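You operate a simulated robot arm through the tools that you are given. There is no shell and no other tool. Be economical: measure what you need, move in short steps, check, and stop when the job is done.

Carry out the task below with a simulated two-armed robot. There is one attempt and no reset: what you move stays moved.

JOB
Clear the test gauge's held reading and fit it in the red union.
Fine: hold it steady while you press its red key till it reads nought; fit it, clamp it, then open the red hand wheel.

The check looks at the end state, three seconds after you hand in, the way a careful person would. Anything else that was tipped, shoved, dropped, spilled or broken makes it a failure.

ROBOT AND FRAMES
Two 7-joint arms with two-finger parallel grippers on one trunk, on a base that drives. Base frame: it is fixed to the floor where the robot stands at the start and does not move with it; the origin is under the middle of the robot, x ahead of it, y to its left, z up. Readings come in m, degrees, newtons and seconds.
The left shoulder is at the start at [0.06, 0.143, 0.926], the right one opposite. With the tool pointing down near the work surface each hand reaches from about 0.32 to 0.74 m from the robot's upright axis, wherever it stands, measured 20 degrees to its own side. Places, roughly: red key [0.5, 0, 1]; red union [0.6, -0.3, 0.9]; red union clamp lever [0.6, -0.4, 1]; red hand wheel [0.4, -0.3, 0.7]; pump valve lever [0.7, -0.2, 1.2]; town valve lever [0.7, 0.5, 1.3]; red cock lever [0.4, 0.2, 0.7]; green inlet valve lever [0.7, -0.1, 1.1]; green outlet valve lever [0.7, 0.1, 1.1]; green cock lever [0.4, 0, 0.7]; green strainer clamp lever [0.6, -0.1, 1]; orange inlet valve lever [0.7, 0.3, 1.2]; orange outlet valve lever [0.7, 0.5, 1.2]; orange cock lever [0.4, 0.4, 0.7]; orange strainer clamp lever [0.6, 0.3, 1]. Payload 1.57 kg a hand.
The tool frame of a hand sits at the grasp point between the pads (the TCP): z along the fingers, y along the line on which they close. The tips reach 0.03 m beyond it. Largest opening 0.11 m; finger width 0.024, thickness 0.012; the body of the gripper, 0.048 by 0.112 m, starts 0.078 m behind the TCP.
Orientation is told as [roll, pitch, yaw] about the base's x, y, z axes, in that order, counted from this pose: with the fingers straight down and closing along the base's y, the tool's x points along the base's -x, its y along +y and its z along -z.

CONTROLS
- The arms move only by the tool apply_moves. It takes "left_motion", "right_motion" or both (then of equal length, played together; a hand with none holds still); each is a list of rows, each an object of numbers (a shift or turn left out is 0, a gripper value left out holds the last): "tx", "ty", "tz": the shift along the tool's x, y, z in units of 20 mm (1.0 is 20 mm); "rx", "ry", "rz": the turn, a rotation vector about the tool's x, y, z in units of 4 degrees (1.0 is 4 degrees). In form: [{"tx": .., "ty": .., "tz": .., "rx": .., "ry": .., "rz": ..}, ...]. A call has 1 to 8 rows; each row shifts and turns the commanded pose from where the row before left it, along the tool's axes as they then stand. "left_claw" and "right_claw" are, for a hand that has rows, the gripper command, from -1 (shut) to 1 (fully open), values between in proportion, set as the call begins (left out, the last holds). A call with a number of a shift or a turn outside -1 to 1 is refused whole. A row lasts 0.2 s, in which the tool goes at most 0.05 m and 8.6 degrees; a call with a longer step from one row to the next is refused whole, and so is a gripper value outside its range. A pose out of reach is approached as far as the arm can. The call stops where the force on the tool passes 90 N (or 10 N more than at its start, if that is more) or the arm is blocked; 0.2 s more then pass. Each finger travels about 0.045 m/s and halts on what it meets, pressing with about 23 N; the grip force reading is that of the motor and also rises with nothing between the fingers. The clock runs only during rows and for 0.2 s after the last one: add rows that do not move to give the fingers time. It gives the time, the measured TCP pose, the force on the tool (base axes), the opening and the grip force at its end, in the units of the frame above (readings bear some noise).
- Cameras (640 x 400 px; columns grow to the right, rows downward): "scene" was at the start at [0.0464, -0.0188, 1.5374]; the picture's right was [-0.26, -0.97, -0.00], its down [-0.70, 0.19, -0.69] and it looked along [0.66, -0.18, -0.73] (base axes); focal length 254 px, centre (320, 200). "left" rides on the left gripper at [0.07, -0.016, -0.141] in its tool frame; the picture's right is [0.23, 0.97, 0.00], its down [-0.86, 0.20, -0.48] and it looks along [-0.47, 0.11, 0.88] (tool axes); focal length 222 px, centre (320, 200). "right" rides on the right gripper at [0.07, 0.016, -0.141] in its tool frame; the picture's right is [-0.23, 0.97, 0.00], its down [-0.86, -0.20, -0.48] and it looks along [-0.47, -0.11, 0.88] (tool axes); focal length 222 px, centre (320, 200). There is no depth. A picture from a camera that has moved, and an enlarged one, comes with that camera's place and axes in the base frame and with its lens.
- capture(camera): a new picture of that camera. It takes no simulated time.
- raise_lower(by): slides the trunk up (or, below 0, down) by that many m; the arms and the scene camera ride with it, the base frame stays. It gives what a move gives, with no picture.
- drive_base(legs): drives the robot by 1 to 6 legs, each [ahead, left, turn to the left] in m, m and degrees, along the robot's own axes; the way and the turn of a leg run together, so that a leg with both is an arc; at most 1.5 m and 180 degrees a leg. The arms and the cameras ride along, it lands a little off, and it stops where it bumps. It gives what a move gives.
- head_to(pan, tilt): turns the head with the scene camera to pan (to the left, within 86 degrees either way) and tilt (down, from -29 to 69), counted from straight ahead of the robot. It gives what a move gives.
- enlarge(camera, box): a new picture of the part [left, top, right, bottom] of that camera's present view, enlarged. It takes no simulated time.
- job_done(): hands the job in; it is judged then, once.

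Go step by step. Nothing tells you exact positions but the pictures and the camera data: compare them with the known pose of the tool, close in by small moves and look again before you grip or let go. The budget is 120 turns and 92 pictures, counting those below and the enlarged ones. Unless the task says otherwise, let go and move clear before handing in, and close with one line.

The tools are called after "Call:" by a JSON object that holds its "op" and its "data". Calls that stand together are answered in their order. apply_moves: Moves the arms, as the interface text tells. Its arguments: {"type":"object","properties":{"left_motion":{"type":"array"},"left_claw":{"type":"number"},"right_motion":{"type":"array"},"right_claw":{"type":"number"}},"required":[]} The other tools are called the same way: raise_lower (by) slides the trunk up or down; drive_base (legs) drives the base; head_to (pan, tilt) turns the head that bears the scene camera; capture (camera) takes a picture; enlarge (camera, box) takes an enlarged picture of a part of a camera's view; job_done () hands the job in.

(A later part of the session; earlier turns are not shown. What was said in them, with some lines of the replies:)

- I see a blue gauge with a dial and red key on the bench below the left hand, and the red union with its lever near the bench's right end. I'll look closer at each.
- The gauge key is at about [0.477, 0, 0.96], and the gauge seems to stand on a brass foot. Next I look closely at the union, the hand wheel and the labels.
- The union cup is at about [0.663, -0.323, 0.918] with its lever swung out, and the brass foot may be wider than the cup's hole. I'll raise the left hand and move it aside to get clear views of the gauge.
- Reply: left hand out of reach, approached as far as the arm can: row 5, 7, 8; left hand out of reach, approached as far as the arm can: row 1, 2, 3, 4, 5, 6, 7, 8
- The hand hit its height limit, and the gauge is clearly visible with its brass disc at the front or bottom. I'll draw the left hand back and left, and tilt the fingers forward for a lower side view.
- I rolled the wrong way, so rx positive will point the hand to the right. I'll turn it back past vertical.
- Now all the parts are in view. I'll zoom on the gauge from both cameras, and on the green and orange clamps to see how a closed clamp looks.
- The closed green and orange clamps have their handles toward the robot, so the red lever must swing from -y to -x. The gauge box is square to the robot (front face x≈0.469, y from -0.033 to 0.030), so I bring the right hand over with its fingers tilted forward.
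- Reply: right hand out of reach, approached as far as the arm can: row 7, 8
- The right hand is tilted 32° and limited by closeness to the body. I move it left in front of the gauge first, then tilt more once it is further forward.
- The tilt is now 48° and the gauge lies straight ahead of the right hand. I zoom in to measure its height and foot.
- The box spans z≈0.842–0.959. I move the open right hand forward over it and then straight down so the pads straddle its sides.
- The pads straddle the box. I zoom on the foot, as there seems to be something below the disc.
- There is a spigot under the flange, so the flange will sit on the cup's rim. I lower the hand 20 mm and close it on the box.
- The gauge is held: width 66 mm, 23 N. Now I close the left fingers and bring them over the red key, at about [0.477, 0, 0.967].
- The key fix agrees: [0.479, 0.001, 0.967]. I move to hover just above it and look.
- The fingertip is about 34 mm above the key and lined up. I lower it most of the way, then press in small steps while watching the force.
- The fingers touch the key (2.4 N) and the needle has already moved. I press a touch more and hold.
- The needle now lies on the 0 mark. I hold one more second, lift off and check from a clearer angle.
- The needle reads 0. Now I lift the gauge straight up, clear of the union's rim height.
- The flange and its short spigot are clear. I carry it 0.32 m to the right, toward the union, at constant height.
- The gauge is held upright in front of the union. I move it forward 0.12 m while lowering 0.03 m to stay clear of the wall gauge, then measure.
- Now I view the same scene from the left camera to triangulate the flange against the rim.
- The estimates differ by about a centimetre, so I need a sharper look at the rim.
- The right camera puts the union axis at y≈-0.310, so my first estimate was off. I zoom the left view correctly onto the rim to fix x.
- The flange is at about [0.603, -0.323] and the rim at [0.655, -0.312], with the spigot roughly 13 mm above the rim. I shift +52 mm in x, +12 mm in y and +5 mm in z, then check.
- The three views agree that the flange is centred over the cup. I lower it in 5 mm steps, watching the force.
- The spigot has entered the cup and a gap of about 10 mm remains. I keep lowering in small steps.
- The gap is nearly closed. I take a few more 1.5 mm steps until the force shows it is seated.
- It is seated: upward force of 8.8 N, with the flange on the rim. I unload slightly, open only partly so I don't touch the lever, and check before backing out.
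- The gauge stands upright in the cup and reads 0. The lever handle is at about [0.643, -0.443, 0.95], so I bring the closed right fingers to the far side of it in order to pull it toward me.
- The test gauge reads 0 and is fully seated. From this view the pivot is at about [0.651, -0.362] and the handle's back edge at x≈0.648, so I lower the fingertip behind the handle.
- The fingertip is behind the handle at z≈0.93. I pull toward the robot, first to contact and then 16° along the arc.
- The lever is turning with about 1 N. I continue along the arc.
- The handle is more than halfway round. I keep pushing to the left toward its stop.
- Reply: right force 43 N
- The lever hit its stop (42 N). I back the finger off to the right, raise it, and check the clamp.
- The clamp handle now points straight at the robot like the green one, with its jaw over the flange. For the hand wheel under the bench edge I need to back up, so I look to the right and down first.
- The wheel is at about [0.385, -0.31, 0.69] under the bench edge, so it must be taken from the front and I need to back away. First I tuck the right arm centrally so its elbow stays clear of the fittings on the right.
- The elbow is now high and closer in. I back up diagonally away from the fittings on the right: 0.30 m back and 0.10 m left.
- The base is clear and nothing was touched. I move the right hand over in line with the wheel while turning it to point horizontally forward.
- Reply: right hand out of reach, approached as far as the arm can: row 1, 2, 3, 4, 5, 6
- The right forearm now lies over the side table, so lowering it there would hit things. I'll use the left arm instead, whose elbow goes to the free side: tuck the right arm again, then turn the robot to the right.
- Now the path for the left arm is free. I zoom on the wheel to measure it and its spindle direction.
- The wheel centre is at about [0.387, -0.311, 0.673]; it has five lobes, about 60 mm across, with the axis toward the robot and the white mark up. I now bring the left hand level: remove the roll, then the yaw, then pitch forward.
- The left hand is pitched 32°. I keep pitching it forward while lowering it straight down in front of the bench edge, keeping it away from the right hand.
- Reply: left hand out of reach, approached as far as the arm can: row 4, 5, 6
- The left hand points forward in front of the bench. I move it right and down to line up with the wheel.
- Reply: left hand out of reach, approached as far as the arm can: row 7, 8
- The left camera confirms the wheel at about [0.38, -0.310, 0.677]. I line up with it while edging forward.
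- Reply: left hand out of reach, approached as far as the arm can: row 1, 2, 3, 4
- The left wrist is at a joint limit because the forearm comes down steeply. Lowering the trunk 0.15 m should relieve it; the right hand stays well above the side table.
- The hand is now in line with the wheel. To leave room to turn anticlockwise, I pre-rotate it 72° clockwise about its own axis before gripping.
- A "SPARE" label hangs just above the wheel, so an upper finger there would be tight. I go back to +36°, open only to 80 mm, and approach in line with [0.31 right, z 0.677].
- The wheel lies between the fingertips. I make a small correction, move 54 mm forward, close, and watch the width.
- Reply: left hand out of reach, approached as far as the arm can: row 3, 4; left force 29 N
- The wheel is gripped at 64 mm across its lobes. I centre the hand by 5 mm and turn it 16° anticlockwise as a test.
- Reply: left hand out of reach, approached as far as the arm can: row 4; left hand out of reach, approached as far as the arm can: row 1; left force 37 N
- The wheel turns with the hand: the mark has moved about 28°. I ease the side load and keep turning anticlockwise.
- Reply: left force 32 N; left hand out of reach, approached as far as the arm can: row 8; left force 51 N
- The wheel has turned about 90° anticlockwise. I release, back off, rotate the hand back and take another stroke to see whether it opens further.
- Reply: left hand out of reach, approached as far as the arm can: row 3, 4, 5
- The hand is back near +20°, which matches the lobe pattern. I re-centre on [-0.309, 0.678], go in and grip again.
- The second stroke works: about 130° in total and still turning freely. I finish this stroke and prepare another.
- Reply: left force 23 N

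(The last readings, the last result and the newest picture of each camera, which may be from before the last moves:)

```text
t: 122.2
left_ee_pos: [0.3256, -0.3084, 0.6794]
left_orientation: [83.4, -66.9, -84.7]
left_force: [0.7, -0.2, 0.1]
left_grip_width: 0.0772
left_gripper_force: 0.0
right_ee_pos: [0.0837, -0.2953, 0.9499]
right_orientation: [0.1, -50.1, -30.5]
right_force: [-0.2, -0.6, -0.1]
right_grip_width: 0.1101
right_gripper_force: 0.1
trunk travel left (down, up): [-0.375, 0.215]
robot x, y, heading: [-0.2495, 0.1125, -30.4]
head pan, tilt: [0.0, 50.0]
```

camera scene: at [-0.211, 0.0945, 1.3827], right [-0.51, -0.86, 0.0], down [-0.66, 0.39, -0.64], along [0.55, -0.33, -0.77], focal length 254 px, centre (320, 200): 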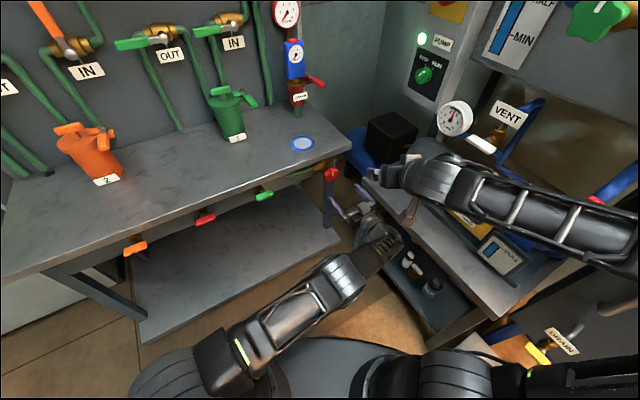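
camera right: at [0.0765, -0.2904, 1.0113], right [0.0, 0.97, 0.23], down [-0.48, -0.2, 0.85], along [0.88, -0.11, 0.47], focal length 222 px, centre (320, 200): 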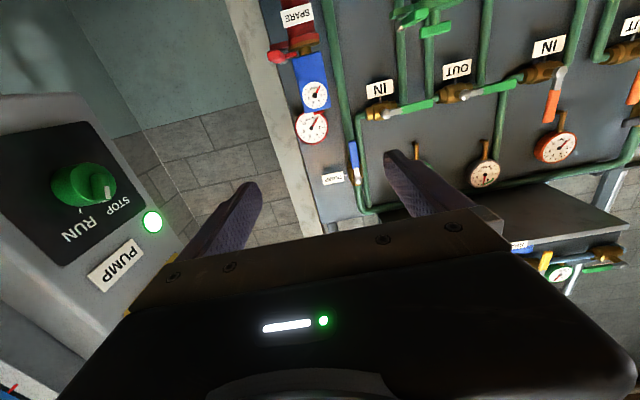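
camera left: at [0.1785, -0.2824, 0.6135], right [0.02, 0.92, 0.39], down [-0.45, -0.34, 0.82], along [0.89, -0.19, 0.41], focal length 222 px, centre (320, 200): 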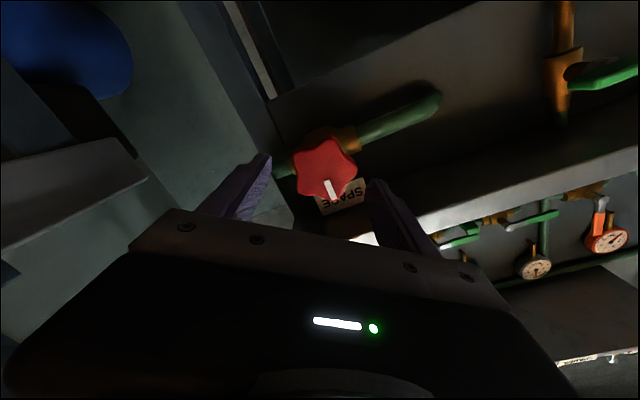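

The total is about 158°. Third stroke: in, grip, and turn 72°.

Call:
{"op": "apply_moves", "data": {"left_motion": [{"tz": 0.8, "ty": -0.07}, {"tz": 0.8}]}}

Call:
{"op": "apply_moves", "data": {"left_motion": [{}, {}, {}, {}], "left_claw": -1}}

Call:
{"op": "apply_moves", "data": {"left_motion": [{"rz": -1}, {"rz": -1}, {"rz": -1}, {"rz": -1}, {"rz": -1}, {"rz": -1}]}}

Call:
{"op": "apply_moves", "data": {"left_motion": [{"rz": -1}, {"rz": -1}, {"rz": -1}, {"rz": -1}, {"rz": -1}, {"rz": -1}]}}

Call:
{"op": "apply_moves", "data": {"left_motion": [{"rz": -1}, {"rz": -1}, {"rz": -1}, {"rz": -1}, {"rz": -1}, {"rz": -1}]}}

Call:
{"op": "enlarge", "data": {"camera": "left", "box": [200, 100, 440, 250]}}

```text
t: 122.8
left_ee_pos: [0.3563, -0.3093, 0.6768]
left_orientation: [83.2, -67.0, -84.6]
left_force: [0.0, -1.2, -0.4]
left_grip_width: 0.0769
left_gripper_force: 0.0
right_ee_pos: [0.0853, -0.2946, 0.9487]
right_orientation: [0.0, -50.0, -30.6]
right_force: [-0.6, 0.2, 0.8]
right_grip_width: 0.11
right_gripper_force: 0.1
trunk travel left (down, up): [-0.375, 0.215]
robot x, y, heading: [-0.2511, 0.1125, -30.5]
head pan, tilt: [0.0, 50.0]
```

```text
t: 123.8
left_ee_pos: [0.3562, -0.3083, 0.679]
left_orientation: [83.5, -66.9, -84.7]
left_force: [2.1, 7.9, 5.4]
left_grip_width: 0.0639
left_gripper_force: 43.0
right_ee_pos: [0.085, -0.2942, 0.9505]
right_orientation: [0.0, -50.0, -30.5]
right_force: [-0.8, 0.7, 0.1]
right_grip_width: 0.1099
right_gripper_force: 0.1
trunk travel left (down, up): [-0.375, 0.215]
robot x, y, heading: [-0.2477, 0.1158, -30.2]
head pan, tilt: [0.0, 50.0]
```

```text
t: 125.2
left_ee_pos: [0.3565, -0.3097, 0.6784]
left_orientation: [-23.1, -87.2, 22.3]
left_force: [0.2, 6.6, 2.9]
left_grip_width: 0.0637
left_gripper_force: 44.8
right_ee_pos: [0.0845, -0.2945, 0.9501]
right_orientation: [-0.1, -50.0, -30.6]
right_force: [0.2, 0.1, -0.5]
right_grip_width: 0.1101
right_gripper_force: 0.1
trunk travel left (down, up): [-0.375, 0.215]
robot x, y, heading: [-0.2467, 0.1194, -30.6]
head pan, tilt: [0.0, 50.0]
```

```text
t: 126.6
left_ee_pos: [0.3553, -0.3125, 0.6781]
left_orientation: [-83.9, -64.8, 83.6]
left_force: [3.4, -4.3, -0.9]
left_grip_width: 0.0621
left_gripper_force: 45.1
right_ee_pos: [0.0847, -0.2957, 0.9501]
right_orientation: [-0.1, -50.0, -30.4]
right_force: [0.1, 0.5, 0.5]
right_grip_width: 0.1101
right_gripper_force: 0.0
trunk travel left (down, up): [-0.375, 0.215]
robot x, y, heading: [-0.2549, 0.1154, -30.3]
head pan, tilt: [0.0, 50.0]
```

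```text
t: 128.0
left_ee_pos: [0.3548, -0.3117, 0.6804]
left_orientation: [-86.8, -40.6, 86.8]
left_force: [1.6, -15.9, 8.2]
left_grip_width: 0.0619
left_gripper_force: 44.8
right_ee_pos: [0.085, -0.2958, 0.9503]
right_orientation: [0.1, -50.0, -30.7]
right_force: [-0.9, 0.2, 0.7]
right_grip_width: 0.11
right_gripper_force: 0.0
trunk travel left (down, up): [-0.375, 0.215]
robot x, y, heading: [-0.2466, 0.1183, -30.6]
head pan, tilt: [0.0, 50.0]
```

```text
2.67 times, centred on (320, 175) of left
camera zoom: at [0.2116, -0.3728, 0.6525], right [-0.03, 0.46, -0.89], down [-0.45, 0.79, 0.43], along [0.89, 0.41, 0.18], focal length 592 px, centre (320, 267)
```

zoom: 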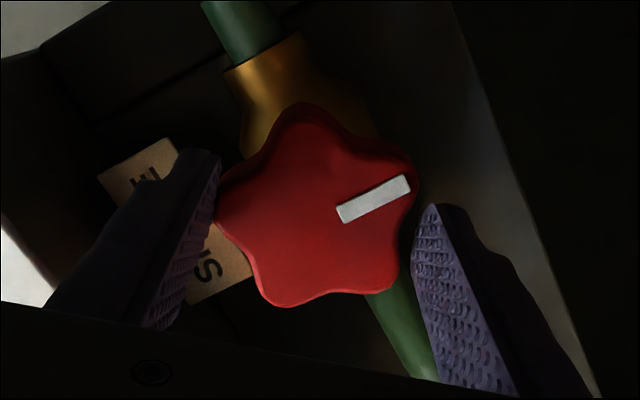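

The mark now points straight down: the wheel turned 180° and the fingers slipped on its stop, so it is fully open. I release, back off and check the gauge.

Call:
{"op": "apply_moves", "data": {"left_motion": [{}, {}, {"tz": -0.6}, {"tz": -0.8}, {"tz": -0.8}, {"tz": -0.8}, {"tz": -0.8}], "left_claw": 0.4}}

Call:
{"op": "capture", "data": {"camera": "left"}}

Call:
{"op": "enlarge", "data": {"camera": "scene", "box": [250, 0, 360, 120]}}

```text
t: 129.6
left_ee_pos: [0.2802, -0.3123, 0.6843]
left_orientation: [-86.3, -41.2, 86.9]
left_force: [-0.2, 0.1, 0.0]
left_grip_width: 0.0772
left_gripper_force: 0.0
left hand out of reach, approached as far as the arm can: row 6
right_ee_pos: [0.0857, -0.2949, 0.9508]
right_orientation: [0.1, -50.1, -30.5]
right_force: [0.1, 0.3, -0.3]
right_grip_width: 0.1099
right_gripper_force: 0.0
trunk travel left (down, up): [-0.375, 0.215]
robot x, y, heading: [-0.2509, 0.1161, -30.7]
head pan, tilt: [0.0, 50.0]
```

```text
2 pictures are left
camera left: at [0.1369, -0.3739, 0.6573], right [-0.04, 0.47, -0.88], down [-0.45, 0.78, 0.44], along [0.89, 0.41, 0.18], focal length 222 px, centre (320, 200)
```

left: 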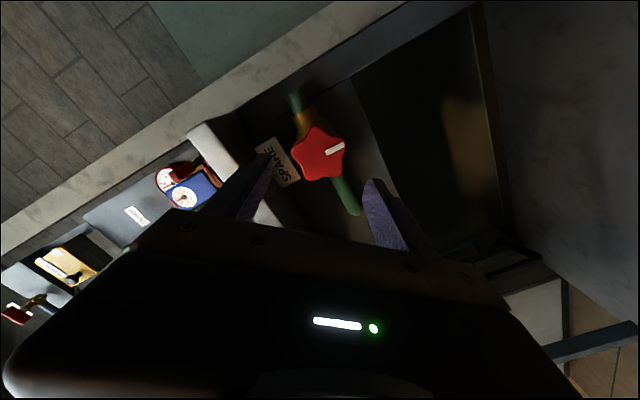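

```text
3.33 times, centred on (305, 60) of scene
camera zoom: at [-0.2111, 0.0945, 1.3827], right [-0.51, -0.86, 0.0], down [-0.66, 0.39, -0.64], along [0.55, -0.33, -0.77], focal length 848 px, centre (370, 667)
```

zoom: 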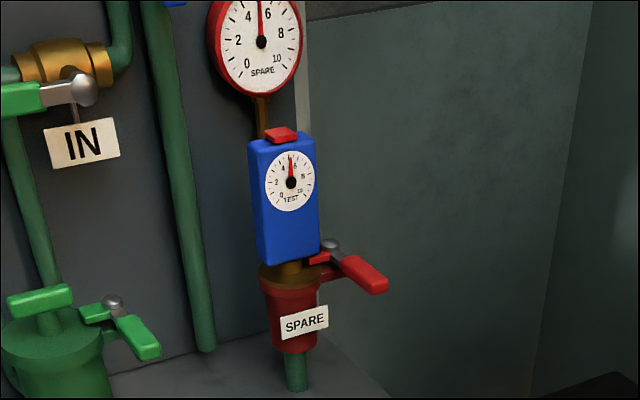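

The test gauge and the fixed SPARE gauge now both read about 5, so the line is open and sealed. The clamp is shut, the wheel is open and both hands are clear, so I hand in.

Call:
{"op": "job_done", "data": {}}

```text
The job is handed in.
```

The test gauge was cleared to 0, seated in the red union and clamped, and the red hand wheel was opened to its stop (half a turn). Both the test gauge and the fixed SPARE gauge now read about 5.
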